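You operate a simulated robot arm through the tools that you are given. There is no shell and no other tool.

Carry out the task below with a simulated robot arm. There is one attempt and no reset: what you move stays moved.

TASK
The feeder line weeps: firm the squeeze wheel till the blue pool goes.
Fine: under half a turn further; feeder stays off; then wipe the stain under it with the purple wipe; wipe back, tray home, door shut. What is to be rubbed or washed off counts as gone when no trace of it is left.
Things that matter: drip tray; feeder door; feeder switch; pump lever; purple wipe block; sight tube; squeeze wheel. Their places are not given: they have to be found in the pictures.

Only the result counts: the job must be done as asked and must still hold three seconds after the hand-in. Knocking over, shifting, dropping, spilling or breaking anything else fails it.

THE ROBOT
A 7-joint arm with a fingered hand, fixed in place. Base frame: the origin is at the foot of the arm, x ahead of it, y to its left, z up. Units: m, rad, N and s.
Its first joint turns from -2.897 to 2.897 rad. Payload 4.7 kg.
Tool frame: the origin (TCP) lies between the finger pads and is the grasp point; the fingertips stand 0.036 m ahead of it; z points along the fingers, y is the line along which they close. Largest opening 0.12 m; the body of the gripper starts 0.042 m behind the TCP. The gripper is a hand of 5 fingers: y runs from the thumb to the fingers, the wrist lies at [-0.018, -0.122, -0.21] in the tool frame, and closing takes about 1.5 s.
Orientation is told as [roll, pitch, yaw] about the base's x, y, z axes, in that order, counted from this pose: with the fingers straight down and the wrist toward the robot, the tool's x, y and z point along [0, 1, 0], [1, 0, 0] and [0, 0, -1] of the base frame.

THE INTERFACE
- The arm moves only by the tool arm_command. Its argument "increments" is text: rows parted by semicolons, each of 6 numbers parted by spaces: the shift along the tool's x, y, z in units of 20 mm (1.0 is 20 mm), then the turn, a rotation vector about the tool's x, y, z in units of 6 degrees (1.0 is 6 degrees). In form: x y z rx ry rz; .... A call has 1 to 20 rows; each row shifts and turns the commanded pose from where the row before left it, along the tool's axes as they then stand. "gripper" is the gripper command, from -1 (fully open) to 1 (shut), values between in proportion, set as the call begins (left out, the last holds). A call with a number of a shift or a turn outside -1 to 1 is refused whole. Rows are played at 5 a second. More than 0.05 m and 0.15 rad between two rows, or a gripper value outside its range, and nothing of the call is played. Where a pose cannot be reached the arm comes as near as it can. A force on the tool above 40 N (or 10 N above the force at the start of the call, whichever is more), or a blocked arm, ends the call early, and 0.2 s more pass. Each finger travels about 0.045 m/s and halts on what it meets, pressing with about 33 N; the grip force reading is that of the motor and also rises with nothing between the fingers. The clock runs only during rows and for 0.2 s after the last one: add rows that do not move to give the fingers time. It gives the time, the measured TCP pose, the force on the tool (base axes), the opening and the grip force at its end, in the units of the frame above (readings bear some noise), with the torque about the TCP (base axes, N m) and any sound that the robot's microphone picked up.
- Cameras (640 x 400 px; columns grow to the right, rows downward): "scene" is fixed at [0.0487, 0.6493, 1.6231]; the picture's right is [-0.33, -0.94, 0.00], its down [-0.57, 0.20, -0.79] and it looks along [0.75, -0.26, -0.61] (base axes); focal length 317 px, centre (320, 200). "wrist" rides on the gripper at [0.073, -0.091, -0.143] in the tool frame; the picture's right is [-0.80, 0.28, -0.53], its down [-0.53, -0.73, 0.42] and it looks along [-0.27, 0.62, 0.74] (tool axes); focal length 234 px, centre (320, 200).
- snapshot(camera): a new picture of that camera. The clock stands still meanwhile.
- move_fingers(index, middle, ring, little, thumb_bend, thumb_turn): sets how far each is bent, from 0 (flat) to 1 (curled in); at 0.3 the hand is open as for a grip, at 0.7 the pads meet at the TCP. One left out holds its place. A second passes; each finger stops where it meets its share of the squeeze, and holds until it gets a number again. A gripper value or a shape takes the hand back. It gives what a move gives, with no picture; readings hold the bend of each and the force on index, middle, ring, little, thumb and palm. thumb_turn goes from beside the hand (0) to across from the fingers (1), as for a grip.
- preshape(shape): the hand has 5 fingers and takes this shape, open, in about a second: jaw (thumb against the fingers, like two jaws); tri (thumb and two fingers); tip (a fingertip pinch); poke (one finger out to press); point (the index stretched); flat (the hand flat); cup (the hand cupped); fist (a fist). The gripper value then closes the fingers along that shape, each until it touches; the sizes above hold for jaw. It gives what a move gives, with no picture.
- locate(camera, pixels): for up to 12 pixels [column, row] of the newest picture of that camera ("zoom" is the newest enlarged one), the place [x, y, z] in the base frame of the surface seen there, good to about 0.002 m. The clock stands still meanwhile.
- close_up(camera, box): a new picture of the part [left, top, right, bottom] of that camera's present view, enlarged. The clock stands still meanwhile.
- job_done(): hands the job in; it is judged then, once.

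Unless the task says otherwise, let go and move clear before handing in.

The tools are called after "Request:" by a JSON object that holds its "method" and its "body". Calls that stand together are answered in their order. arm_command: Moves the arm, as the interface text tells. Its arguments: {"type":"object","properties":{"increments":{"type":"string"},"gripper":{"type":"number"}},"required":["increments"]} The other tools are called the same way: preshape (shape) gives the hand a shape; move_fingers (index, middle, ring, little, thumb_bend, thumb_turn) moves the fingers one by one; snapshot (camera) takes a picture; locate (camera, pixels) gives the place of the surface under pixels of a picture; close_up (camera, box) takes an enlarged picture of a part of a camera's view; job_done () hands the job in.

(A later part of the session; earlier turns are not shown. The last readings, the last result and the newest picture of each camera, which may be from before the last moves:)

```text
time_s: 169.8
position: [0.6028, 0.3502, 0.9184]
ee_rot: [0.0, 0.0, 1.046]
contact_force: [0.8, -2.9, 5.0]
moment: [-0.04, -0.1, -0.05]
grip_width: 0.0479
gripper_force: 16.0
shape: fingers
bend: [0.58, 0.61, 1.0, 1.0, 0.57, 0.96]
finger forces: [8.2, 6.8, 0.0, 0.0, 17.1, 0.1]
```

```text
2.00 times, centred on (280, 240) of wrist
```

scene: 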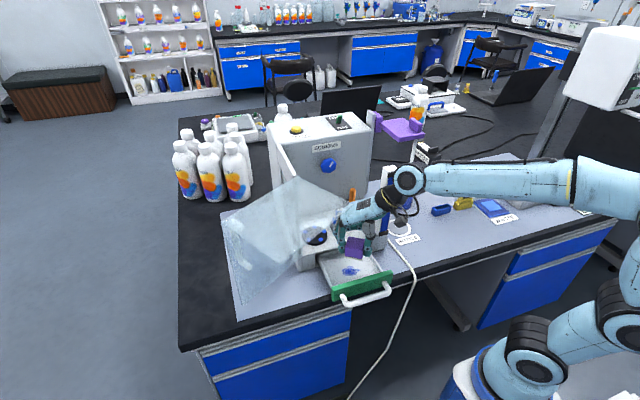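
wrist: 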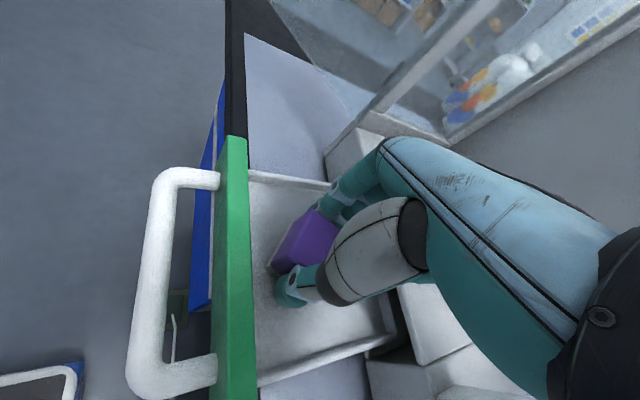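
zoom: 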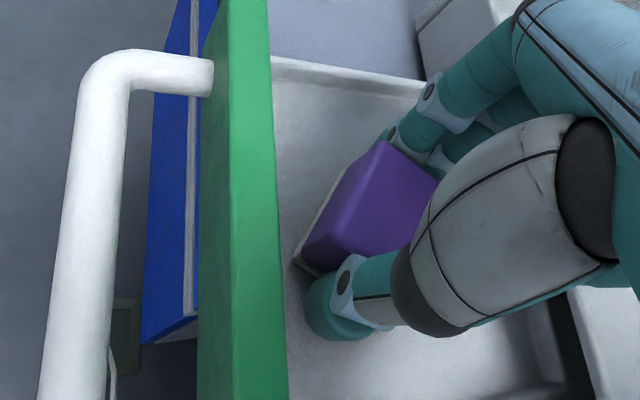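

No stain shows around the block now, but some may hide beneath. I'll do more strokes shifted in x, then lift to look.

Request:
{"method": "arm_command", "body": {"increments": "-0.433 0.25 0 0 0 0; 0.25 0.433 0 0 0 0; -0.375 -0.65 0 0 0 0; -0.375 -0.65 0 0 0 0; 0.375 0.65 0 0 0 0; 0.375 0.65 0 0 0 0; 0.433 -0.25 0 0 0 0; 0.433 -0.25 0 0 0 0; -0.375 -0.65 0 0 0 0; -0.375 -0.65 0 0 0 0; 0.375 0.65 0 0 0 0; 0.375 0.65 0 0 0 0; -0.25 -0.433 0 0 0 0; -0.433 0.25 0 0 0 0; 0 0 0 0 0 0"}}

Request:
{"method": "arm_command", "body": {"increments": "0 0 -0.6 0 0 0; 0 0 -0.9 0 0 0; 0 0 -0.9 0 0 0; 0 0 -0.9 0 0 0; 0.433 -0.25 0 0 0 0; 0 0 0 0 0 0"}}

Request:
{"method": "close_up", "body": {"camera": "scene", "box": [300, 190, 420, 290]}}

Request:
{"method": "close_up", "body": {"camera": "wrist", "box": [180, 140, 380, 340]}}

```text
time_s: 173.0
position: [0.6058, 0.3515, 0.9182]
ee_rot: [-0.001, -0.001, 1.047]
contact_force: [-2.0, 0.2, 2.3]
moment: [-0.01, 0.0, -0.04]
grip_width: 0.0477
gripper_force: 15.0
shape: fingers
bend: [0.58, 0.61, 1.0, 1.0, 0.57, 0.96]
finger forces: [8.3, 6.6, 0.0, 0.1, 15.2, 0.0]
```

```text
time_s: 174.4
position: [0.5963, 0.3514, 0.9822]
ee_rot: [0.0, -0.001, 1.047]
contact_force: [-0.9, 0.1, 0.1]
moment: [-0.01, 0.01, 0.02]
grip_width: 0.0477
gripper_force: 14.9
shape: fingers
bend: [0.58, 0.61, 1.0, 1.0, 0.57, 0.96]
finger forces: [8.4, 6.4, 0.1, 0.1, 14.8, 0.0]
```

```text
4.00 times, centred on (360, 240) of scene
```

zoom: 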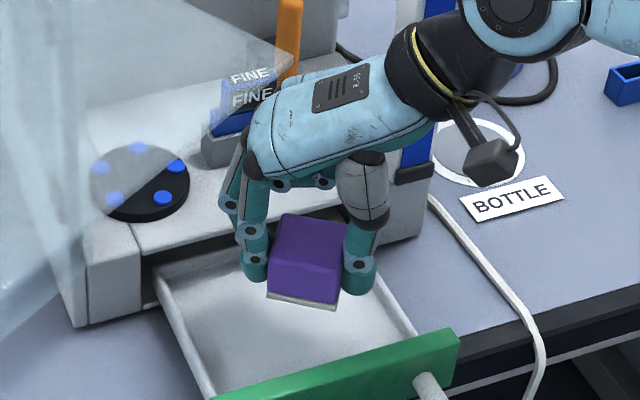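

```text
2.00 times, centred on (280, 240) of wrist
```

zoom: 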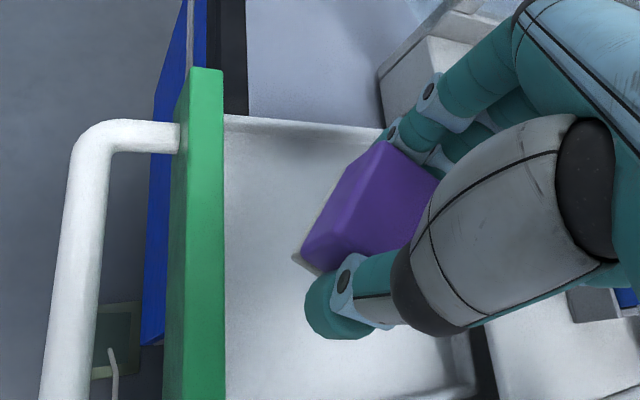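

The tray floor where the stain was (zoom (280,328)) looks clean. I'll move the block aside and check for any trace at high zoom.

Request:
{"method": "arm_command", "body": {"increments": "0.79 -0.46 0 0 0 0; 0.79 -0.46 0 0 0 0; 0.4 -0.23 -0.5 0 0 0; -0.365 -0.907 -0.4 0 0 0; -0.365 -0.907 0 0 0 0; -0.365 -0.907 0 0 0 0; -0.365 -0.907 0 0 0 0; -0.365 -0.907 0 0 0 0; -0.365 -0.907 0 0 0 0; -0.365 -0.907 0 0 0 0; -0.365 -0.907 0 0 0 0; 0 0 0 0 0 0"}}

Request:
{"method": "close_up", "body": {"camera": "scene", "box": [325, 250, 385, 288]}}

Request:
{"method": "snapshot", "body": {"camera": "wrist"}}

Request:
{"method": "snapshot", "body": {"camera": "scene"}}

```text
time_s: 177.0
position: [0.5268, 0.1959, 1.0007]
ee_rot: [0.001, 0.001, 1.047]
contact_force: [0.2, -0.6, -0.7]
moment: [-0.03, 0.04, 0.0]
grip_width: 0.0477
gripper_force: 14.8
shape: fingers
bend: [0.58, 0.61, 1.0, 1.0, 0.57, 0.96]
finger forces: [8.4, 6.4, 0.0, 0.1, 14.7, 0.1]
```

```text
10.53 times, centred on (355, 269) of scene
```

zoom: 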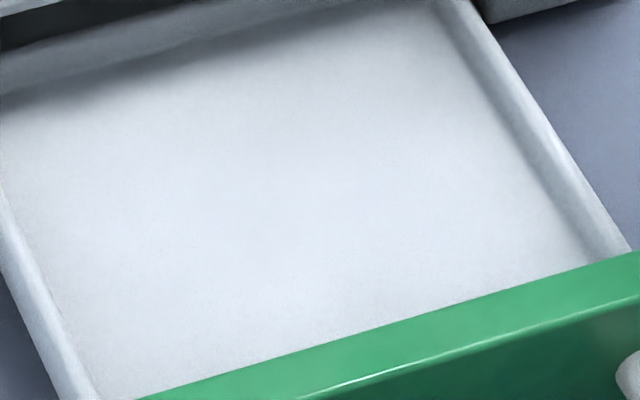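

```text
taken
```

wrist: 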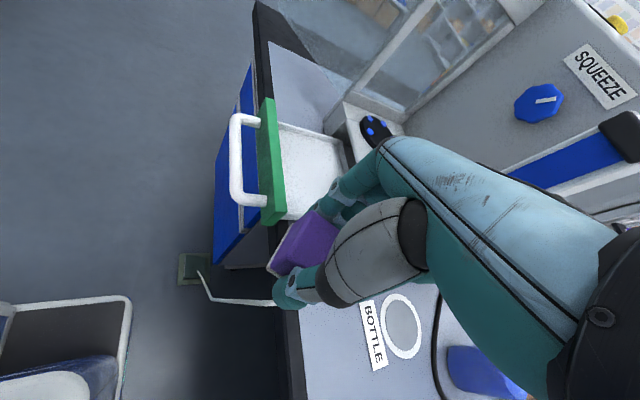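

```text
taken
```

scene: 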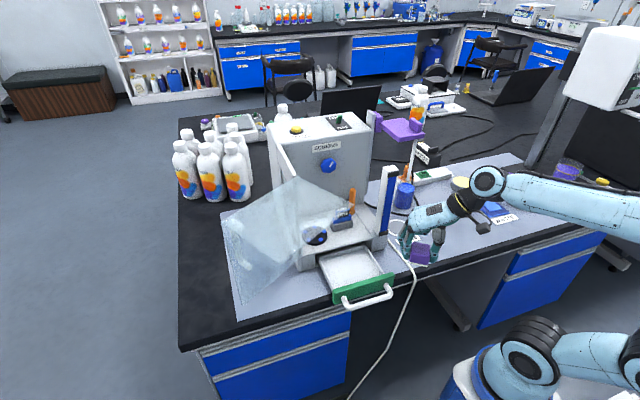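

No trace of stain or pool is left. I'll bring the wipe back: undo the yaw, then move over its original spot (0.614,0.054).

Request:
{"method": "arm_command", "body": {"increments": "0 0 0 0 0 0.8; 0 0 0 0 0 0.8; 0 0 0 0 0 0.8; 0 0 0 0 0 0.8; 0 0 0 0 0 0.8; 0 0 0 0 0 0.8; 0 0 0 0 0 0.8; 0 0 0 0 0 0.8; 0 0 0 0 0 0.8; 0 0 0 0 0 0.8; 0 0 0 0 0 0.8; 0 0 0 0 0 0.8; 0 0 0 0 0 0.4; 0 0 0 0 0 0"}}

Request:
{"method": "arm_command", "body": {"increments": "-0.89 0 0 0 0 0; -0.89 0 0 0 0 0; -0.89 0 0 0 0 0; -0.89 0 0 0 0 0; -0.89 0 0 0 0 0; -0.89 0 0 0 0 0; -0.89 0 0 0 0 0; -0.89 0 0 0 0 0; 0 0.87 0 0 0 0; 0 0.87 0 0 0 0; 0 0.87 0 0 0 0; 0 0.87 0 0 0 0; 0 0.87 0 0 0 0; 0 0 0 0 0 0"}}

Request:
{"method": "close_up", "body": {"camera": "scene", "box": [390, 160, 490, 245]}}

```text
time_s: 180.0
position: [0.528, 0.1965, 1.0013]
ee_rot: [0.001, 0.0, 0.001]
contact_force: [1.3, 0.1, -1.5]
moment: [0.02, -0.01, -0.04]
grip_width: 0.0475
gripper_force: 14.2
shape: fingers
bend: [0.58, 0.61, 1.0, 1.0, 0.57, 0.96]
finger forces: [8.2, 6.1, 0.0, 0.0, 14.3, 0.0]
```

```text
time_s: 183.0
position: [0.6146, 0.0556, 1.0013]
ee_rot: [0.0, -0.002, -0.002]
contact_force: [-0.5, 0.2, -0.4]
moment: [0.0, -0.01, -0.03]
grip_width: 0.0477
gripper_force: 14.5
shape: fingers
bend: [0.58, 0.61, 1.0, 1.0, 0.57, 0.96]
finger forces: [8.2, 6.3, 0.0, 0.0, 14.4, 0.0]
```

```text
4.71 times, centred on (440, 202) of scene
```

zoom: 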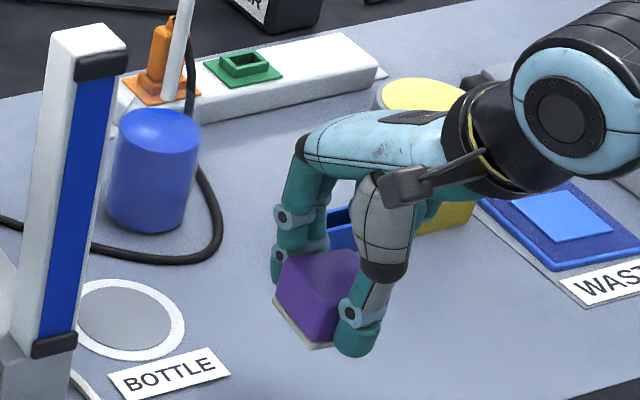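

I'll check where the block sits in the grip before lowering so that it lands on its old spot.

Request:
{"method": "locate", "body": {"camera": "zoom", "pixels": [[300, 265], [330, 260], [283, 290], [310, 310], [320, 275], [275, 305], [308, 345], [315, 335], [322, 280], [330, 320]]}}

```text
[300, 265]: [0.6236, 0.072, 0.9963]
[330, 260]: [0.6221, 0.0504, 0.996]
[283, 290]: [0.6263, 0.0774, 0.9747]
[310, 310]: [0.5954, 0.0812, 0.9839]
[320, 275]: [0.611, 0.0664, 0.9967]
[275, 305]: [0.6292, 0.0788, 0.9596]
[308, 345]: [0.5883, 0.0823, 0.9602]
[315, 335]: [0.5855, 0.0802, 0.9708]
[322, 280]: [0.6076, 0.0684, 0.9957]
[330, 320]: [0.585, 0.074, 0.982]
```

The block has turned about 7° in the grip (left face from (0.626,0.0774) to (0.595,0.0812)). I'll compensate with a +7° yaw and check again.

Request:
{"method": "arm_command", "body": {"increments": "0 0 0 0 0 -0.6; 0 0 0 0 0 -0.6; -0.1 0.2 0 0 0 0; 0 0 0 0 0 0"}}

Request:
{"method": "close_up", "body": {"camera": "scene", "box": [410, 190, 470, 240]}}

Request:
{"method": "locate", "body": {"camera": "zoom", "pixels": [[180, 240], [200, 260], [220, 280], [240, 300], [160, 260], [230, 345], [280, 300], [260, 320], [210, 210], [300, 200]]}}

```text
time_s: 184.0
position: [0.6202, 0.0533, 1.0015]
ee_rot: [-0.002, 0.0, 0.127]
contact_force: [0.1, -0.1, -1.5]
moment: [0.0, 0.01, 0.0]
grip_width: 0.0476
gripper_force: 14.5
shape: fingers
bend: [0.58, 0.61, 1.0, 1.0, 0.57, 0.96]
finger forces: [8.2, 6.2, 0.0, 0.1, 14.3, 0.0]
```

```text
8.00 times, centred on (440, 215) of scene
```

zoom: 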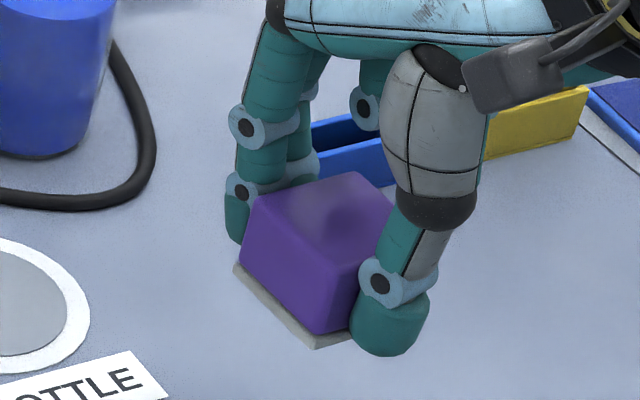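

```text
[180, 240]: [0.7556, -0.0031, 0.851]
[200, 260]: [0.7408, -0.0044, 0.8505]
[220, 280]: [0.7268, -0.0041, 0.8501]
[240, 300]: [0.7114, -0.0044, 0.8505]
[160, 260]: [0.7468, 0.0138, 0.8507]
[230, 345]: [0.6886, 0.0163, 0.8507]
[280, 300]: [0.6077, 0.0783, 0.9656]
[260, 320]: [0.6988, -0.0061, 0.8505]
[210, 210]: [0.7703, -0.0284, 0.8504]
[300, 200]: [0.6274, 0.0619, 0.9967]
```

Request:
{"method": "locate", "body": {"camera": "zoom", "pixels": [[255, 240], [270, 260], [290, 280], [310, 300], [315, 320], [340, 300], [318, 346], [240, 268], [345, 280], [280, 200], [350, 180], [335, 250]]}}

```text
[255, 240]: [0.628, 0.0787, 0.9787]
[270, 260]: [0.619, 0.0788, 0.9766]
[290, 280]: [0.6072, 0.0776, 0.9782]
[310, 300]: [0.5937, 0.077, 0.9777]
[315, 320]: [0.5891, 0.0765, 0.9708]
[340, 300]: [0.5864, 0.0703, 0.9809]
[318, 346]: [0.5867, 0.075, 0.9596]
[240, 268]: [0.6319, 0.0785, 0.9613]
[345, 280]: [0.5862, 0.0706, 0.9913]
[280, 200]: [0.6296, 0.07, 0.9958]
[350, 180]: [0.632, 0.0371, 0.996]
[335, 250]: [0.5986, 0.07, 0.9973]
```

Now the left face is nearly straight (about +3°), 4 mm short in x. I'll fine-tune and lower to just above the table.

Request:
{"method": "arm_command", "body": {"increments": "0 0 0 0 0 0.4; -0.04 0.17 0 0 0 0; 0 0 0.8 0 0 0; 0 0 0.8 0 0 0; 0 0 0.8 0 0 0; 0 0 0.8 0 0 0; 0 0 0.8 0 0 0; 0 0 0.7 0 0 0; 0 0 0.3 0 0 0; 0 0 0 0 0 0"}}

Request:
{"method": "arm_command", "body": {"increments": "0 0 0.08 0 0 0; 0 0 0.08 0 0 0; 0 0 0.08 0 0 0; 0 0 0 0 0 0"}}

Request:
{"method": "close_up", "body": {"camera": "scene", "box": [400, 210, 460, 260]}}

Request:
{"method": "locate", "body": {"camera": "zoom", "pixels": [[320, 250], [260, 250], [300, 300], [280, 280], [320, 300], [330, 320], [240, 270], [310, 350]]}}

```text
time_s: 186.2
position: [0.6231, 0.0539, 0.901]
ee_rot: [0.001, 0.001, 0.083]
contact_force: [0.1, 0.4, -0.5]
moment: [-0.01, -0.01, 0.0]
grip_width: 0.0475
gripper_force: 14.1
shape: fingers
bend: [0.58, 0.61, 1.0, 1.0, 0.57, 0.96]
finger forces: [8.2, 6.1, 0.0, 0.0, 14.3, 0.1]
```

```text
time_s: 187.2
position: [0.6233, 0.052, 0.8972]
ee_rot: [0.001, -0.001, 0.084]
contact_force: [-0.6, -1.0, -1.0]
moment: [-0.02, 0.02, 0.02]
grip_width: 0.0475
gripper_force: 14.5
shape: fingers
bend: [0.58, 0.61, 1.0, 1.0, 0.57, 0.96]
finger forces: [8.2, 6.0, 0.1, 0.1, 14.3, 0.1]
```

```text
8.00 times, centred on (430, 235) of scene
```

zoom: 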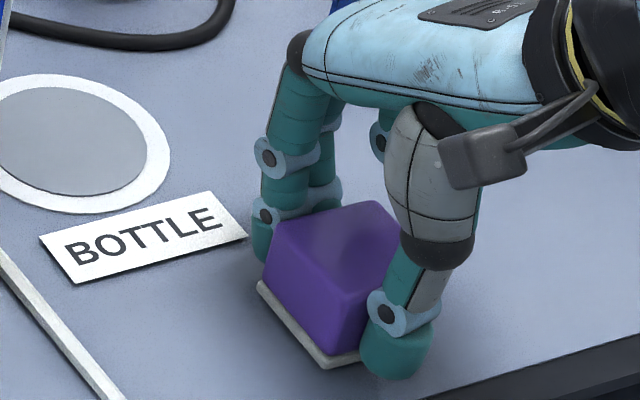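

```text
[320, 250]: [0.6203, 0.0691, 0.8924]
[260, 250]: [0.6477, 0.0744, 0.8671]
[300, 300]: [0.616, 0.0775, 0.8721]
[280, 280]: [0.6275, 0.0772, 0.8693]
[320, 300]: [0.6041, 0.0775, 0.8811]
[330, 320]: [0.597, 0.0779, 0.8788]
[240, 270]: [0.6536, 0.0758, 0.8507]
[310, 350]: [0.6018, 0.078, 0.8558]
```

Aligned with the old left face (y≈0.0775), block about 2–3 mm above the table. I'll lower until it touches.

Request:
{"method": "arm_command", "body": {"increments": "0 0 0.06 0 0 0; 0 0 0.05 0 0 0; 0 0 0 0 0 0"}}

Request:
{"method": "close_up", "body": {"camera": "scene", "box": [400, 210, 460, 260]}}

Request:
{"method": "locate", "body": {"camera": "zoom", "pixels": [[320, 250], [330, 320], [350, 330], [345, 345], [325, 365]]}}

```text
time_s: 188.0
position: [0.6218, 0.052, 0.895]
ee_rot: [0.001, 0.001, 0.085]
contact_force: [-0.1, 0.9, 2.5]
moment: [-0.01, -0.06, 0.03]
grip_width: 0.0478
gripper_force: 15.4
shape: fingers
bend: [0.58, 0.61, 1.0, 1.0, 0.57, 0.96]
finger forces: [8.1, 6.5, 0.0, 0.0, 14.7, 0.0]
```

```text
8.00 times, centred on (430, 235) of scene
```

zoom: 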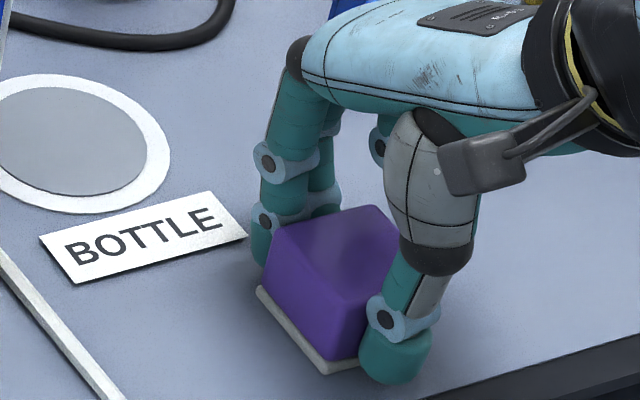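

```text
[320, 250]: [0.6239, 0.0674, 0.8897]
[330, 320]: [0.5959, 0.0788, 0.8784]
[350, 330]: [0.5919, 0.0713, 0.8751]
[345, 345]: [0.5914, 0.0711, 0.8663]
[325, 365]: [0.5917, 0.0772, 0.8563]
```

Touchdown (2.5 N), the block is within about 1–2 mm of its old place. I'll open the fingers and lift away.

Request:
{"method": "move_fingers", "body": {"index": 0.5, "middle": 0.5, "thumb_bend": 0.5}}

Request:
{"method": "move_fingers", "body": {"index": 0.33, "middle": 0.33, "thumb_bend": 0.33}}

Request:
{"method": "arm_command", "body": {"increments": "0 0 -0.5 0 0 0; 0 0 -0.8 0 0 0; 0 0 -0.9 0 0 0; 0 0 -0.9 0 0 0; 0 0 -0.9 0 0 0; 0 0 -0.9 0 0 0; 0 0 -0.9 0 0 0; 0 0 -0.9 0 0 0; 0 0 -0.9 0 0 0; 0 0 0 0 0 0"}}

Request:
{"method": "close_up", "body": {"camera": "scene", "box": [404, 225, 464, 262]}}

Request:
{"method": "snapshot", "body": {"camera": "scene"}}

```text
time_s: 189.0
position: [0.6217, 0.0528, 0.8945]
ee_rot: [0.001, 0.0, 0.084]
contact_force: [1.3, 0.4, 0.2]
moment: [0.01, 0.0, -0.04]
grip_width: 0.0624
gripper_force: 0.0
shape: fingers
bend: [0.5, 0.5, 1.0, 1.0, 0.5, 0.97]
finger forces: [0.0, 0.0, 0.1, 0.0, 0.0, 0.0]
```

```text
time_s: 190.0
position: [0.623, 0.0528, 0.8949]
ee_rot: [0.0, 0.0, 0.084]
contact_force: [0.4, -0.8, 0.5]
moment: [-0.01, -0.04, 0.02]
grip_width: 0.113
gripper_force: 0.1
shape: fingers
bend: [0.33, 0.33, 1.0, 1.0, 0.33, 0.97]
finger forces: [0.0, 0.0, 0.1, 0.0, 0.0, 0.0]
```

```text
time_s: 192.2
position: [0.6229, 0.0519, 1.0454]
ee_rot: [0.001, 0.001, 0.085]
contact_force: [-0.6, 1.1, 0.2]
moment: [0.01, -0.02, 0.01]
grip_width: 0.1133
gripper_force: 0.0
shape: fingers
bend: [0.33, 0.33, 1.0, 1.0, 0.33, 0.97]
finger forces: [0.1, 0.1, 0.0, 0.0, 0.1, 0.0]
```

```text
10.67 times, centred on (434, 244) of scene
```

zoom: 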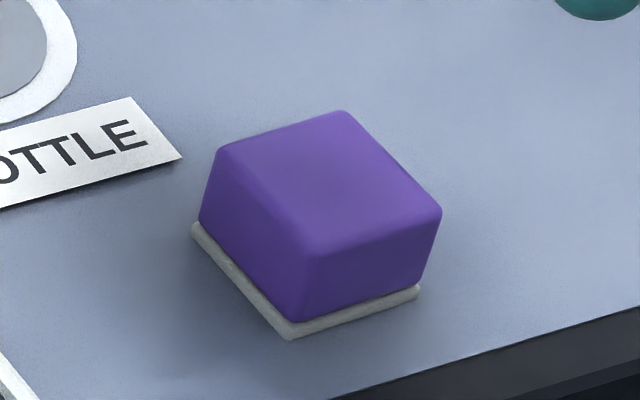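

```text
taken
```

scene: 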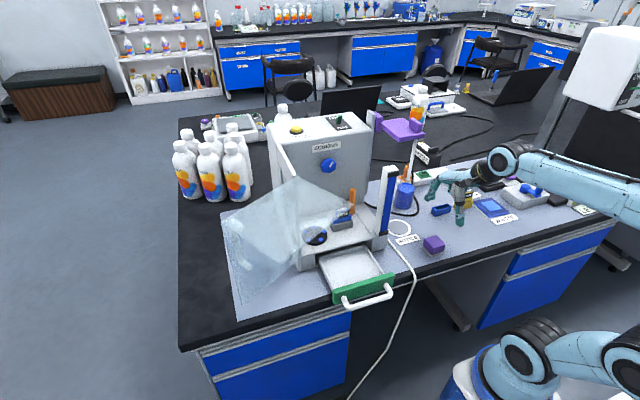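

The wipe is back in place. Next the tray: I'll set the hand to closed jaw fingers as a pusher and move in front of the tray handle (x≈0.43, y≈0.37).

Request:
{"method": "preshape", "body": {"shape": "jaw"}}

Request:
{"method": "arm_command", "body": {"increments": "0 0 0 0 0 0.8; 0 -0.96 0 0 0 0; 0 -0.96 0 0 0 0; 0 -0.96 0 0 0 0; 0 -0.96 0 0 0 0; 0 -0.96 0 0 0 0; 0 -0.96 0 0 0 0; 0 -0.96 0 0 0 0; 0 -0.96 0 0 0 0; 0 -0.96 0 0 0 0; 0 -0.96 0 0 0 0", "gripper": 1}}

Request:
{"method": "arm_command", "body": {"increments": "0.89 0 0 0 0 0; 0.89 0 0 0 0 0; 0.89 0 0 0 0 0; 0.89 0 0 0 0 0; 0.89 0 0 0 0 0; 0.89 0 0 0 0 0; 0.89 0 0 0 0 0; 0.89 0 0 0 0 0; 0.89 0 0 0 0 0; 0.89 0 0 0 0 0; 0.89 0 0 0 0 0; 0.89 0 0 0 0 0; 0.89 0 0 0 0 0; 0.89 0 0 0 0 0; 0.89 0 0 0 0 0; 0.89 0 0 0 0 0; 0.89 0 0 0 0 0; 0.89 0 0 0 0 0; 0 0 0 0 0 0"}}

Request:
{"method": "snapshot", "body": {"camera": "scene"}}

Request:
{"method": "snapshot", "body": {"camera": "wrist"}}

Request:
{"method": "close_up", "body": {"camera": "scene", "box": [310, 190, 450, 310]}}

```text
time_s: 193.1
position: [0.6232, 0.0521, 1.0466]
ee_rot: [0.001, 0.0, 0.083]
contact_force: [0.0, -0.4, 0.0]
moment: [-0.02, -0.01, 0.02]
grip_width: 0.1195
gripper_force: 0.1
shape: jaw
bend: [0.3, 0.3, 0.3, 0.3, 0.3, 0.97]
finger forces: [0.0, 0.0, 0.0, 0.0, 0.0, 0.0]
```

```text
time_s: 195.5
position: [0.4299, 0.0539, 1.046]
ee_rot: [-0.001, 0.0, -0.001]
contact_force: [-1.0, 0.3, -0.2]
moment: [0.0, 0.0, 0.01]
grip_width: 0.0001
gripper_force: 33.2
shape: jaw
bend: [0.7, 0.7, 0.7, 0.7, 0.53, 1.0]
finger forces: [0.0, 0.0, 0.1, 0.1, 0.0, 0.0]
```

```text
time_s: 199.5
position: [0.4302, 0.3729, 1.0465]
ee_rot: [0.001, 0.001, 0.0]
contact_force: [0.2, 0.5, -0.5]
moment: [-0.01, 0.0, -0.01]
grip_width: 0.0
gripper_force: 33.4
shape: jaw
bend: [0.7, 0.7, 0.7, 0.7, 0.53, 1.0]
finger forces: [0.0, 0.0, 0.1, 0.1, 0.0, 0.2]
```

```text
taken
```

scene: 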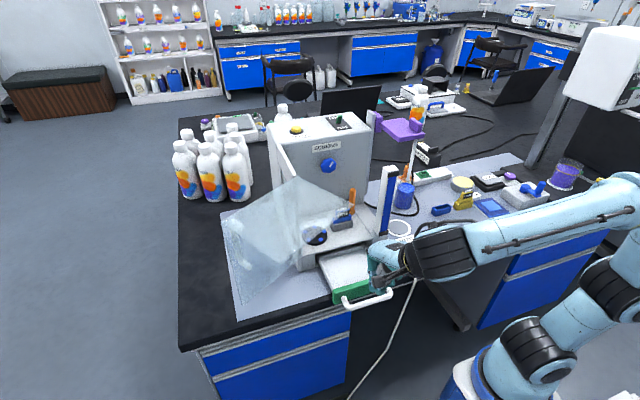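

```text
taken
```

wrist: 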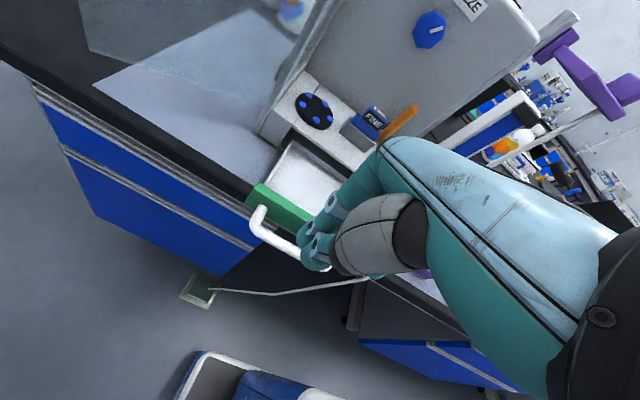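

```text
3.33 times, centred on (380, 250) of scene
```

zoom: 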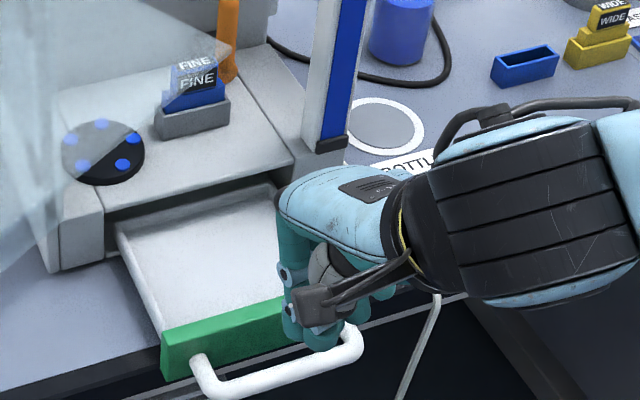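

The closed hand is in front of the handle. I'll descend to z≈0.905, still clear of the bar at x≈0.49.

Request:
{"method": "arm_command", "body": {"increments": "0 0 0.9 0 0 0; 0 0 0.9 0 0 0; 0 0 0.9 0 0 0; 0 0 0.9 0 0 0; 0 0 0.9 0 0 0; 0 0 0.9 0 0 0; 0 0 0.9 0 0 0; 0 0 0.75 0 0 0; 0 0 0 0 0 0"}}

Request:
{"method": "close_up", "body": {"camera": "scene", "box": [310, 210, 450, 330]}}

Request:
{"method": "snapshot", "body": {"camera": "wrist"}}

```text
time_s: 201.5
position: [0.4322, 0.3732, 0.9046]
ee_rot: [0.0, 0.001, 0.0]
contact_force: [0.4, -0.4, 0.0]
moment: [0.02, -0.03, 0.0]
grip_width: 0.0
gripper_force: 33.0
shape: jaw
bend: [0.7, 0.7, 0.7, 0.7, 0.53, 1.0]
finger forces: [0.0, 0.0, 0.0, 0.0, 0.1, 0.0]
```

```text
3.33 times, centred on (380, 270) of scene
```

zoom: 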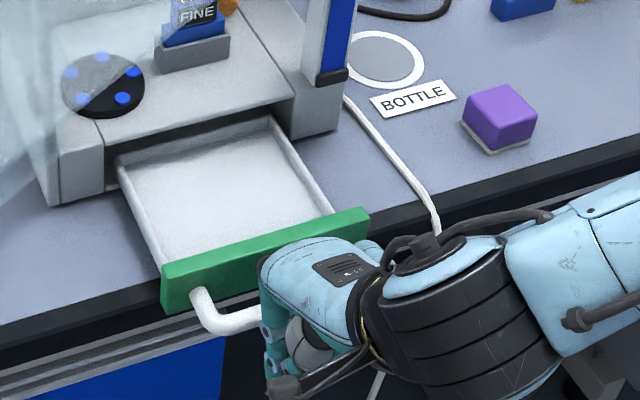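

```text
taken
```

wrist: 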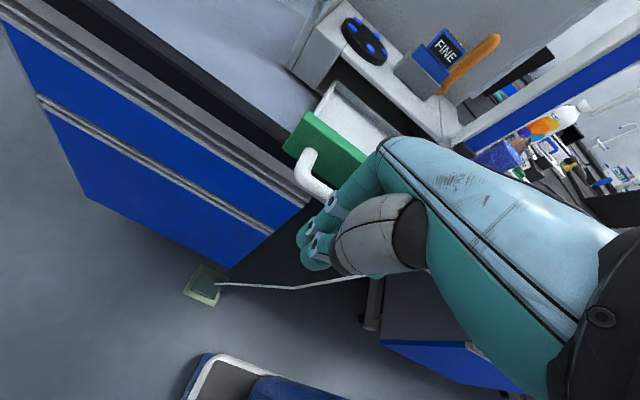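

Clear of the bar. I'll push forward gently; contact with the handle should come near TCP x≈0.465.

Request:
{"method": "arm_command", "body": {"increments": "0 0.7 0 0 0 0; 0 0.7 0 0 0 0; 0 0.5 0 0 0 0; 0 0.5 0 0 0 0; 0 0.5 0 0 0 0; 0 0.5 0 0 0 0; 0 0 0 0 0 0"}}

Request:
{"method": "close_up", "body": {"camera": "scene", "box": [310, 210, 450, 330]}}

Request:
{"method": "snapshot", "body": {"camera": "wrist"}}

```text
time_s: 203.1
position: [0.4974, 0.3727, 0.9042]
ee_rot: [-0.001, 0.001, 0.0]
contact_force: [-1.0, 0.8, -0.8]
moment: [0.0, 0.02, 0.03]
grip_width: 0.0
gripper_force: 33.1
shape: jaw
bend: [0.7, 0.7, 0.7, 0.7, 0.53, 1.0]
finger forces: [0.0, 1.0, 0.1, 0.0, 0.1, 0.0]
```

```text
3.33 times, centred on (380, 270) of scene
```

zoom: 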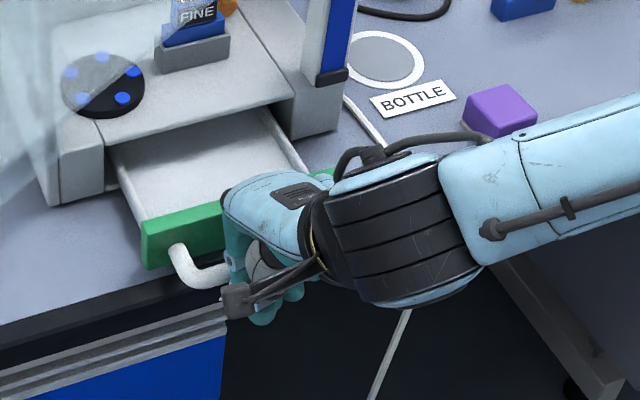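

```text
taken
```

wrist: 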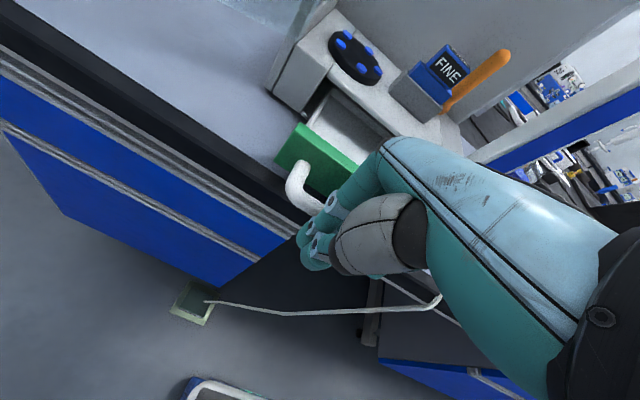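

The tray slides in easily. I'll push 6 cm more.

Request:
{"method": "arm_command", "body": {"increments": "0 0.5 0 0 0 0; 0 0.5 0 0 0 0; 0 0.5 0 0 0 0; 0 0.5 0 0 0 0; 0 0.5 0 0 0 0; 0 0.5 0 0 0 0; 0 0 0 0 0 0"}}

Request:
{"method": "close_up", "body": {"camera": "scene", "box": [310, 190, 450, 310]}}

Request:
{"method": "snapshot", "body": {"camera": "wrist"}}

```text
time_s: 204.7
position: [0.5577, 0.3737, 0.9049]
ee_rot: [-0.001, -0.001, 0.0]
contact_force: [-0.9, -0.1, 0.0]
moment: [-0.01, 0.02, -0.03]
grip_width: 0.0001
gripper_force: 33.3
shape: jaw
bend: [0.7, 0.7, 0.7, 0.7, 0.53, 1.0]
finger forces: [0.0, 1.0, 0.0, 0.0, 0.0, 0.0]
```

```text
3.33 times, centred on (380, 250) of scene
```

zoom: 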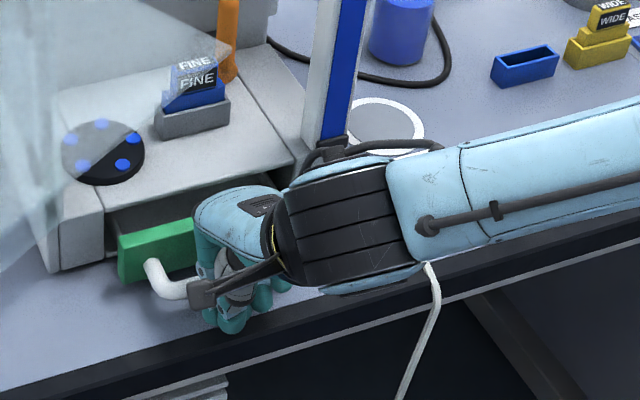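

```text
taken
```

wrist: 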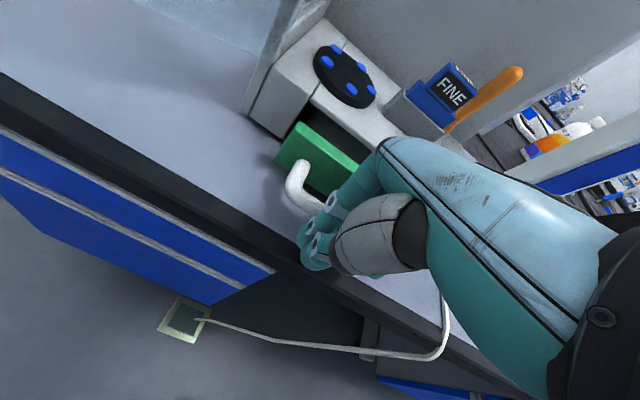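

The plate is nearly at the platform (zoom (150,250)). I'll measure the remaining gap.

Request:
{"method": "close_up", "body": {"camera": "scene", "box": [310, 220, 380, 280]}}

Request:
{"method": "locate", "body": {"camera": "zoom", "pixels": [[200, 190], [180, 150], [230, 150], [250, 135], [150, 180], [120, 120], [100, 160], [260, 200], [320, 110]]}}

```text
6.67 times, centred on (345, 250) of scene
```

zoom: 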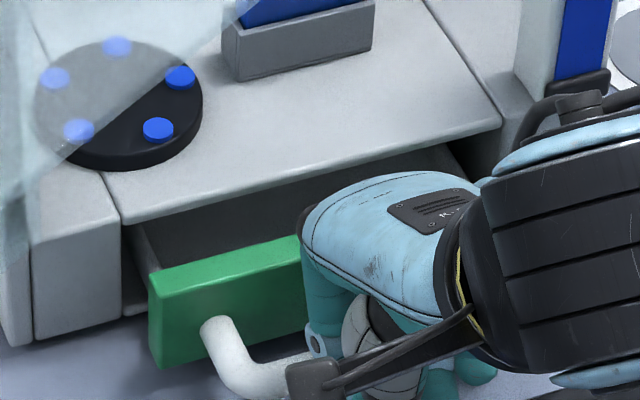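

```text
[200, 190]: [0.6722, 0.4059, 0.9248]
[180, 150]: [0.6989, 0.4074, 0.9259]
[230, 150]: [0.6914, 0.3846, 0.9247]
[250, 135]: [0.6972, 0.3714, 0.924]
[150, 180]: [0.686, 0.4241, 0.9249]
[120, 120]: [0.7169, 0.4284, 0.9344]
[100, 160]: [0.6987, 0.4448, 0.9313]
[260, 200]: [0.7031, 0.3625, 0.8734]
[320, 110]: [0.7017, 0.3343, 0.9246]
```

About 4–5 cm remain. I'll push on in small rows and watch for the stop force.

Request:
{"method": "arm_command", "body": {"increments": "0 0.35 0 0 0 0; 0 0.35 0 0 0 0; 0 0.35 0 0 0 0; 0 0.35 0 0 0 0; 0 0 0 0 0 0"}}

Request:
{"method": "close_up", "body": {"camera": "scene", "box": [310, 220, 380, 280]}}

```text
time_s: 205.9
position: [0.5869, 0.3727, 0.9056]
ee_rot: [0.0, 0.0, -0.001]
contact_force: [-7.8, 0.4, 2.7]
moment: [0.0, 0.07, -0.07]
grip_width: 0.0
gripper_force: 32.9
shape: jaw
bend: [0.7, 0.7, 0.7, 0.7, 0.53, 1.0]
finger forces: [0.0, 8.5, 0.0, 0.1, 0.0, 0.0]
```

```text
6.67 times, centred on (345, 250) of scene
```

zoom: 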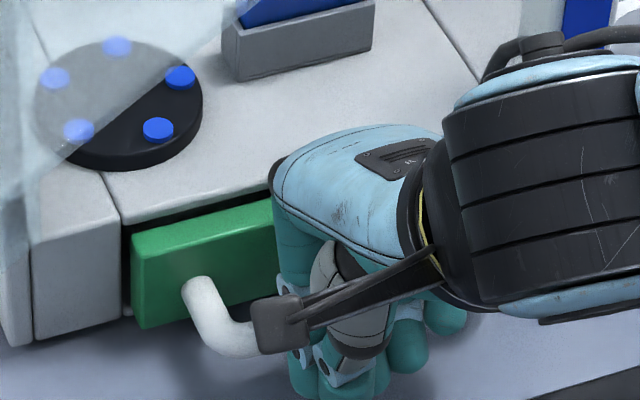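

Force rose to -7.8 N on the middle finger: likely the stop. I'll measure the plate's position, then push 3 mm more to confirm it's home.

Request:
{"method": "locate", "body": {"camera": "zoom", "pixels": [[200, 225], [140, 240], [160, 280], [230, 205], [150, 230], [60, 270], [110, 250], [180, 200], [220, 320]]}}

Request:
{"method": "arm_command", "body": {"increments": "0 0.15 0 0 0 0; 0 0 0 0 0 0"}}

Request:
{"method": "close_up", "body": {"camera": "scene", "box": [310, 220, 380, 280]}}

Request:
{"method": "locate", "body": {"camera": "zoom", "pixels": [[200, 225], [140, 240], [160, 280], [230, 205], [150, 230], [60, 270], [110, 250], [180, 200], [220, 320]]}}

```text
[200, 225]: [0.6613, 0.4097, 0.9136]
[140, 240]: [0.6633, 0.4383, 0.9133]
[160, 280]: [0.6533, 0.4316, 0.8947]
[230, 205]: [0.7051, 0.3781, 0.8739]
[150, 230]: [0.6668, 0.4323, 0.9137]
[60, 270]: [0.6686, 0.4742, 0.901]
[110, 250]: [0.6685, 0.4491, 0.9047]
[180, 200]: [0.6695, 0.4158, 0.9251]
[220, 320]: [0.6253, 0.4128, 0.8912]
```

```text
time_s: 206.5
position: [0.5893, 0.3729, 0.9055]
ee_rot: [-0.002, 0.001, 0.0]
contact_force: [-11.4, -2.8, 3.8]
moment: [-0.1, 0.09, -0.23]
grip_width: 0.0
gripper_force: 33.5
shape: jaw
bend: [0.7, 0.7, 0.7, 0.7, 0.53, 1.0]
finger forces: [0.0, 11.6, 0.0, 0.0, 0.0, 0.0]
```

```text
6.67 times, centred on (345, 250) of scene
```

zoom: 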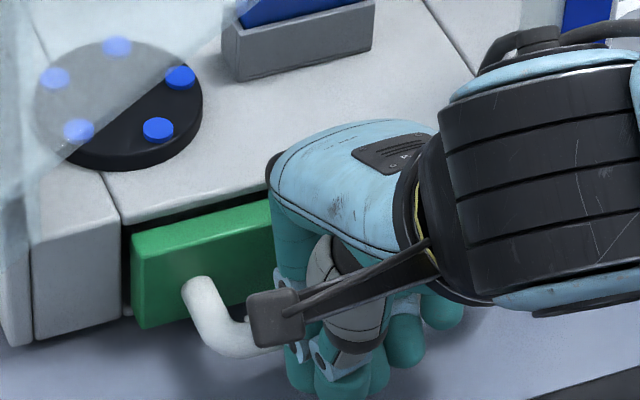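

```text
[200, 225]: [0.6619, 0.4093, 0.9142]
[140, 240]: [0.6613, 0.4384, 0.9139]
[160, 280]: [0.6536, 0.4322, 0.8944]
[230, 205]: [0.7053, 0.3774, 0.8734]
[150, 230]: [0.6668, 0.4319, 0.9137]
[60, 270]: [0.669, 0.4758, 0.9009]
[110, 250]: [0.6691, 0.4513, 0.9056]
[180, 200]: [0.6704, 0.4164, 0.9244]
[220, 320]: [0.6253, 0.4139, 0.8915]
```

The plate no longer moves (front face at x≈0.6535, its back against the feet at 0.668): the tray is home. I'll back off and look.

Request:
{"method": "arm_command", "body": {"increments": "0 -0.4 0 0 0 0; 0 -0.8 0 0 0 0; 0 -0.9 0 0 0 0; 0 -0.9 0 0 0 0; 0 -0.9 0 0 0 0; 0 -0.9 0 0 0 0; 0 -0.9 0 0 0 0; 0 -0.9 0 0 0 0; 0 -0.9 0 0 0 0; 0 -0.6 0 0 0 0; 0 0 -0.9 0 0 0; 0 0 -0.9 0 0 0; 0 0 -0.9 0 0 0; 0 0 -0.9 0 0 0; 0 0 -0.9 0 0 0; 0 0 -0.9 0 0 0; 0 0 -0.9 0 0 0; 0 0 -0.9 0 0 0; 0 0 0 0 0 0"}}

Request:
{"method": "snapshot", "body": {"camera": "scene"}}

Request:
{"method": "close_up", "body": {"camera": "scene", "box": [200, 150, 400, 300]}}

Request:
{"method": "snapshot", "body": {"camera": "wrist"}}

```text
time_s: 210.5
position: [0.4274, 0.3732, 1.0486]
ee_rot: [0.0, 0.001, 0.0]
contact_force: [-0.2, -0.3, 0.8]
moment: [0.02, 0.01, 0.01]
grip_width: 0.0001
gripper_force: 33.0
shape: jaw
bend: [0.7, 0.7, 0.7, 0.7, 0.53, 1.0]
finger forces: [0.1, 0.0, 0.0, 0.0, 0.1, 0.1]
```

```text
taken
```

scene: 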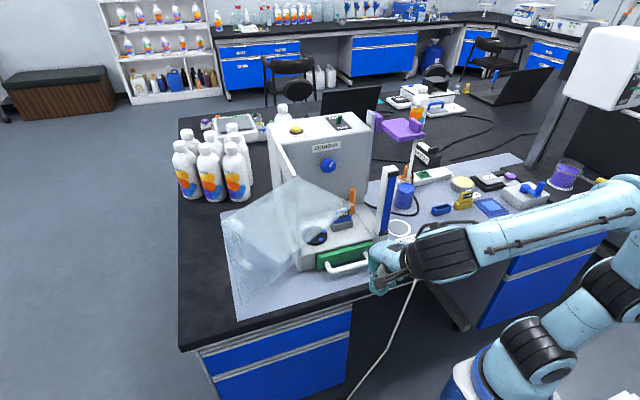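

```text
2.67 times, centred on (300, 225) of scene
```

zoom: 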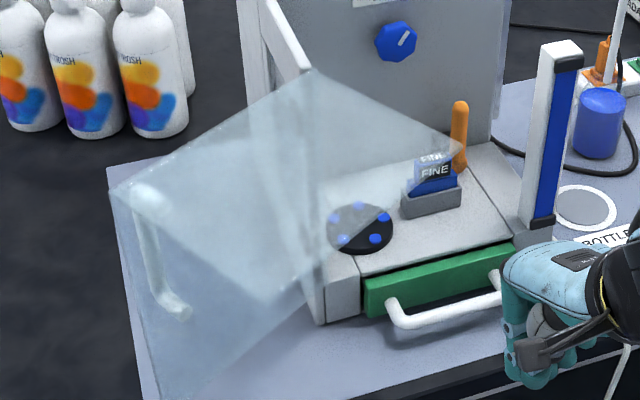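

```text
taken
```

wrist: 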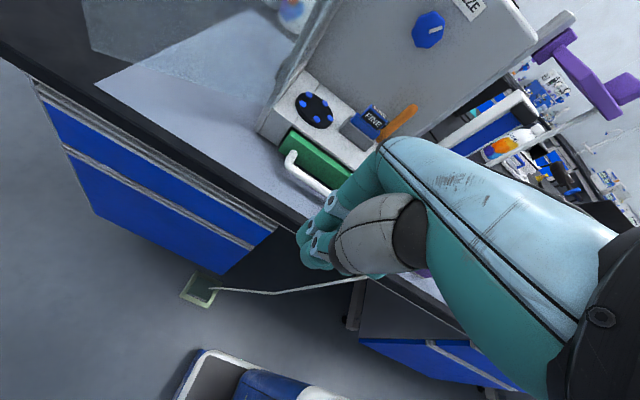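

The tray is home. Now the door: I'll locate its edges and handle precisely.

Request:
{"method": "close_up", "body": {"camera": "scene", "box": [205, 175, 325, 250]}}

Request:
{"method": "locate", "body": {"camera": "zoom", "pixels": [[100, 250], [150, 220], [250, 160], [130, 260], [300, 330], [200, 290], [170, 250], [90, 270], [100, 320], [110, 380], [160, 290], [120, 280]]}}

Request:
{"method": "close_up", "body": {"camera": "scene", "box": [205, 235, 325, 310]}}

Request:
{"method": "locate", "body": {"camera": "zoom", "pixels": [[120, 60], [150, 120], [180, 150], [200, 160], [210, 165], [100, 100], [150, 250], [200, 300], [300, 250], [260, 130], [190, 370], [350, 200]]}}

```text
5.33 times, centred on (265, 212) of scene
```

zoom: 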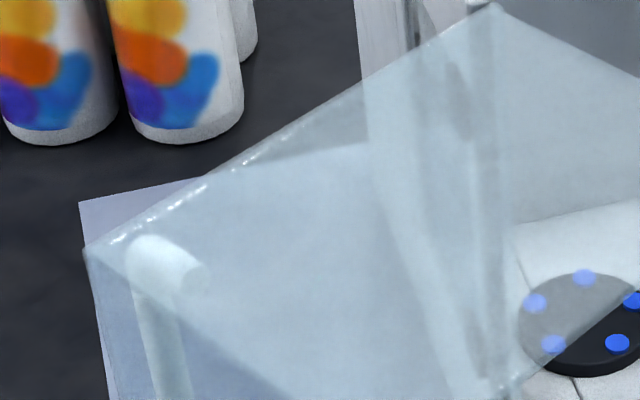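

```text
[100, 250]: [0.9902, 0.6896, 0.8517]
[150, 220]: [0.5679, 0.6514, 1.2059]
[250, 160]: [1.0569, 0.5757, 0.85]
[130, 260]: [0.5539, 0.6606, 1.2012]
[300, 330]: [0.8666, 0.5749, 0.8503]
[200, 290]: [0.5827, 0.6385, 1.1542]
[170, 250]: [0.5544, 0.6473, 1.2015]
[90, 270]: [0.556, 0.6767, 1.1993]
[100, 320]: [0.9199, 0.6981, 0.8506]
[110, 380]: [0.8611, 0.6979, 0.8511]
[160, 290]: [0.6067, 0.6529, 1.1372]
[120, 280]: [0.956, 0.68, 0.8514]
```

```text
5.33 times, centred on (265, 272) of scene
```

zoom: 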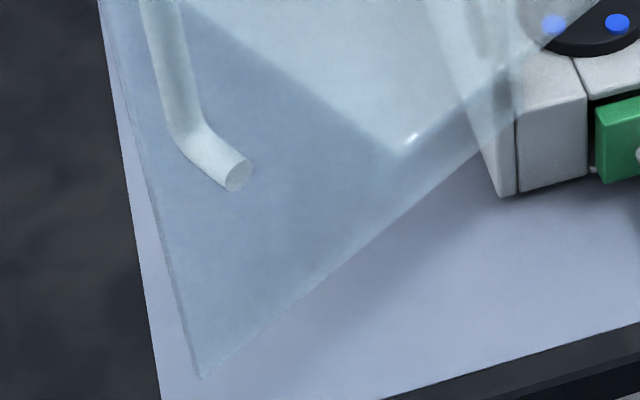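

```text
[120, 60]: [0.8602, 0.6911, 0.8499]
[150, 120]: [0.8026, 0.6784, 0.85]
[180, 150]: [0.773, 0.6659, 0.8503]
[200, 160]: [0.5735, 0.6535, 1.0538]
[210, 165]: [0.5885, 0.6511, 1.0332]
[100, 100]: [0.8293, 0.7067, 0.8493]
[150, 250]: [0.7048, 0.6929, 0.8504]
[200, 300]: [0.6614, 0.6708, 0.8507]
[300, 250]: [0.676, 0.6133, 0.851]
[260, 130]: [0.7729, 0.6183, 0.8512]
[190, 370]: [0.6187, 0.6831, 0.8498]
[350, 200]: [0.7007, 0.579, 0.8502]
```

The leaf runs from the hinge (0.655,0.505) to its free edge (0.556,0.677), top pane at z≈1.207, handle on the far side. To swing it shut I need a slim finger behind its far face; I'll raise the hand and look at the "poke" shape.

Request:
{"method": "arm_command", "body": {"increments": "0 0 -0.9 0 0 0; 0 0 -0.9 0 0 0; 0 0 -0.9 0 0 0; 0 0 -0.9 0 0 0; 0 0 -0.9 0 0 0; 0 0 -0.9 0 0 0; 0 0 -0.9 0 0 0; 0 0 -0.9 0 0 0; 0 0 -0.9 0 0 0; 0 0 -0.9 0 0 0; 0 0 -0.9 0 0 0; 0 0 -0.9 0 0 0; 0 0 -0.9 0 0 0; 0 0 -0.9 0 0 0; 0 0 0 0 0 0"}}

Request:
{"method": "preshape", "body": {"shape": "poke"}}

Request:
{"method": "snapshot", "body": {"camera": "scene"}}

Request:
{"method": "close_up", "body": {"camera": "scene", "box": [330, 100, 530, 250]}}

Request:
{"method": "snapshot", "body": {"camera": "wrist"}}

```text
time_s: 213.7
position: [0.4288, 0.3734, 1.3001]
ee_rot: [0.002, 0.0, 0.001]
contact_force: [0.1, -0.4, 0.8]
moment: [-0.02, -0.02, 0.01]
grip_width: 0.0001
gripper_force: 33.6
shape: jaw
bend: [0.7, 0.7, 0.7, 0.7, 0.53, 1.0]
finger forces: [0.0, 0.0, 0.1, 0.0, 0.1, 0.0]
```

```text
time_s: 214.6
position: [0.4286, 0.3732, 1.2999]
ee_rot: [0.0, 0.001, -0.001]
contact_force: [0.4, -1.3, -0.1]
moment: [0.0, 0.02, -0.06]
grip_width: 0.0
gripper_force: 0.1
shape: poke
bend: [0.7, 0.7, 0.99, 0.99, 1.0, 1.0]
finger forces: [0.0, 0.0, 0.0, 0.1, 0.0, 0.0]
```

```text
taken
```

scene: 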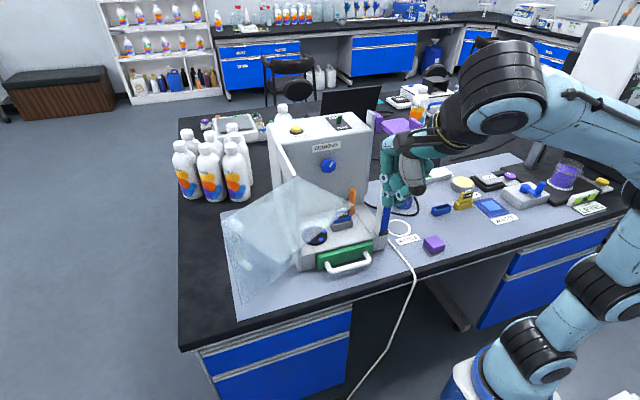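

```text
2.67 times, centred on (430, 175) of scene
```

zoom: 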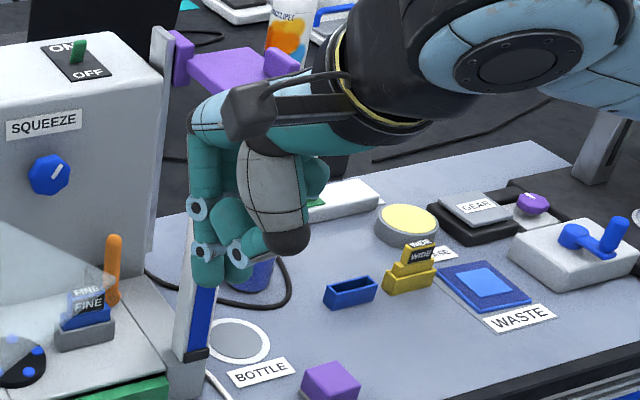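

```text
taken
```

wrist: 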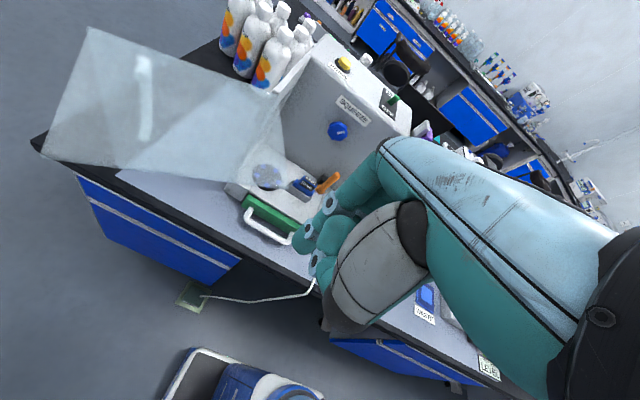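

"Poke" leaves the folded thumb low (zoom (285,245)), which would touch the top pane. I'll try a hook shape instead: four fingers down, thumb turned out to the side.

Request:
{"method": "move_fingers", "body": {"index": 0.4, "middle": 0.4, "ring": 0.4, "little": 0.4, "thumb_bend": 0.0, "thumb_turn": 0.0}}

Request:
{"method": "move_fingers", "body": {"index": 0.4}}

Request:
{"method": "close_up", "body": {"camera": "scene", "box": [330, 100, 530, 250]}}

Request:
{"method": "locate", "body": {"camera": "zoom", "pixels": [[200, 280], [200, 200], [240, 170], [260, 180], [290, 170], [300, 150], [210, 150], [180, 260], [280, 210], [300, 200]]}}

Request:
{"method": "snapshot", "body": {"camera": "wrist"}}

```text
time_s: 215.6
position: [0.4302, 0.3731, 1.2987]
ee_rot: [0.001, -0.001, 0.0]
contact_force: [-0.2, 0.6, 0.4]
moment: [0.02, -0.02, -0.01]
grip_width: 0.1831
gripper_force: 0.1
shape: fingers
bend: [0.4, 0.4, 0.4, 0.4, 0.0, 0.0]
finger forces: [0.1, 0.0, 0.0, 0.1, 0.0, 0.1]
```

```text
time_s: 216.6
position: [0.4298, 0.3726, 1.3]
ee_rot: [0.001, 0.001, 0.001]
contact_force: [1.3, 1.3, 0.1]
moment: [0.01, 0.0, 0.01]
grip_width: 0.1829
gripper_force: 0.1
shape: fingers
bend: [0.4, 0.4, 0.4, 0.4, 0.0, 0.0]
finger forces: [0.0, 0.0, 0.0, 0.1, 0.0, 0.0]
```

```text
2.67 times, centred on (430, 175) of scene
```

zoom: 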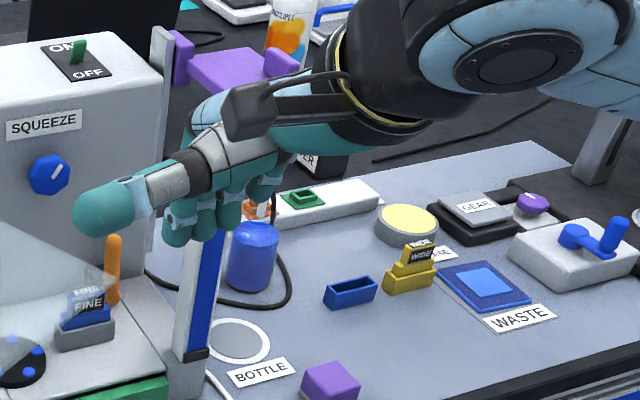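

```text
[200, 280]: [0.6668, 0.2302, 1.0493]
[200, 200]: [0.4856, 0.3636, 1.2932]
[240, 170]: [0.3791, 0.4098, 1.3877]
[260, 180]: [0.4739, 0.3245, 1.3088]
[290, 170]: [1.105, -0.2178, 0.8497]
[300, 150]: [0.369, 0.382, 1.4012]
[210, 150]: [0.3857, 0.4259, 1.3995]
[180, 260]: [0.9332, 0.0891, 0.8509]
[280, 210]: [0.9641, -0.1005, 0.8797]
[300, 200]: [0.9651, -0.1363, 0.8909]
```

```text
taken
```

wrist: 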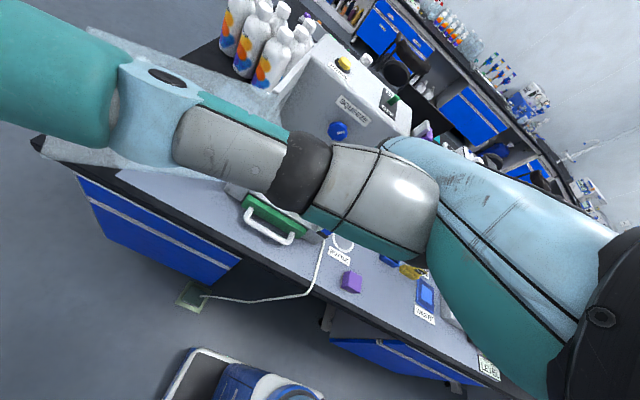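

The thumb now sticks out sideways; the fingers form a hook. I'll check the thumb's height and the fingertips' height to plan clearance over the top pane.

Request:
{"method": "close_up", "body": {"camera": "scene", "box": [350, 140, 450, 215]}}

Request:
{"method": "locate", "body": {"camera": "zoom", "pixels": [[70, 210], [60, 240], [130, 240], [140, 280], [170, 260], [210, 230], [200, 270], [270, 240], [330, 230], [390, 210], [300, 150], [400, 150]]}}

```text
5.33 times, centred on (400, 178) of scene
```

zoom: 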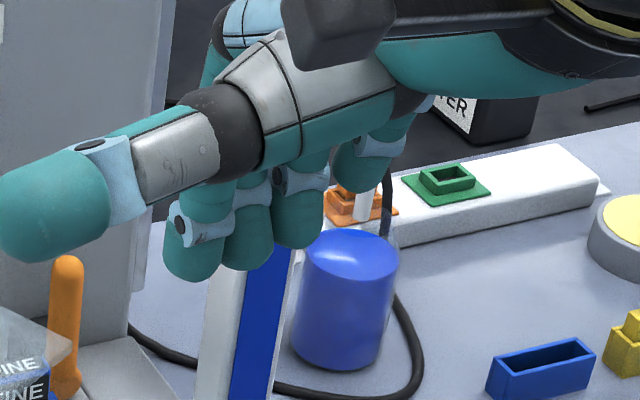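

```text
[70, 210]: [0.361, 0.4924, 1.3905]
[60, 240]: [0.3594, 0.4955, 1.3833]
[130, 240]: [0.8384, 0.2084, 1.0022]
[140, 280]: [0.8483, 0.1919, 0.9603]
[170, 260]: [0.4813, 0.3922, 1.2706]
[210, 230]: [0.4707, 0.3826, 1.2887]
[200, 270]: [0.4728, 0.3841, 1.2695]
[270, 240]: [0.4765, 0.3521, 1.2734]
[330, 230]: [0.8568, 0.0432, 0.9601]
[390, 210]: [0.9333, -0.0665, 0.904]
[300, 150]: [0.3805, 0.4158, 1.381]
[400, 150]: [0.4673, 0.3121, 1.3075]
```

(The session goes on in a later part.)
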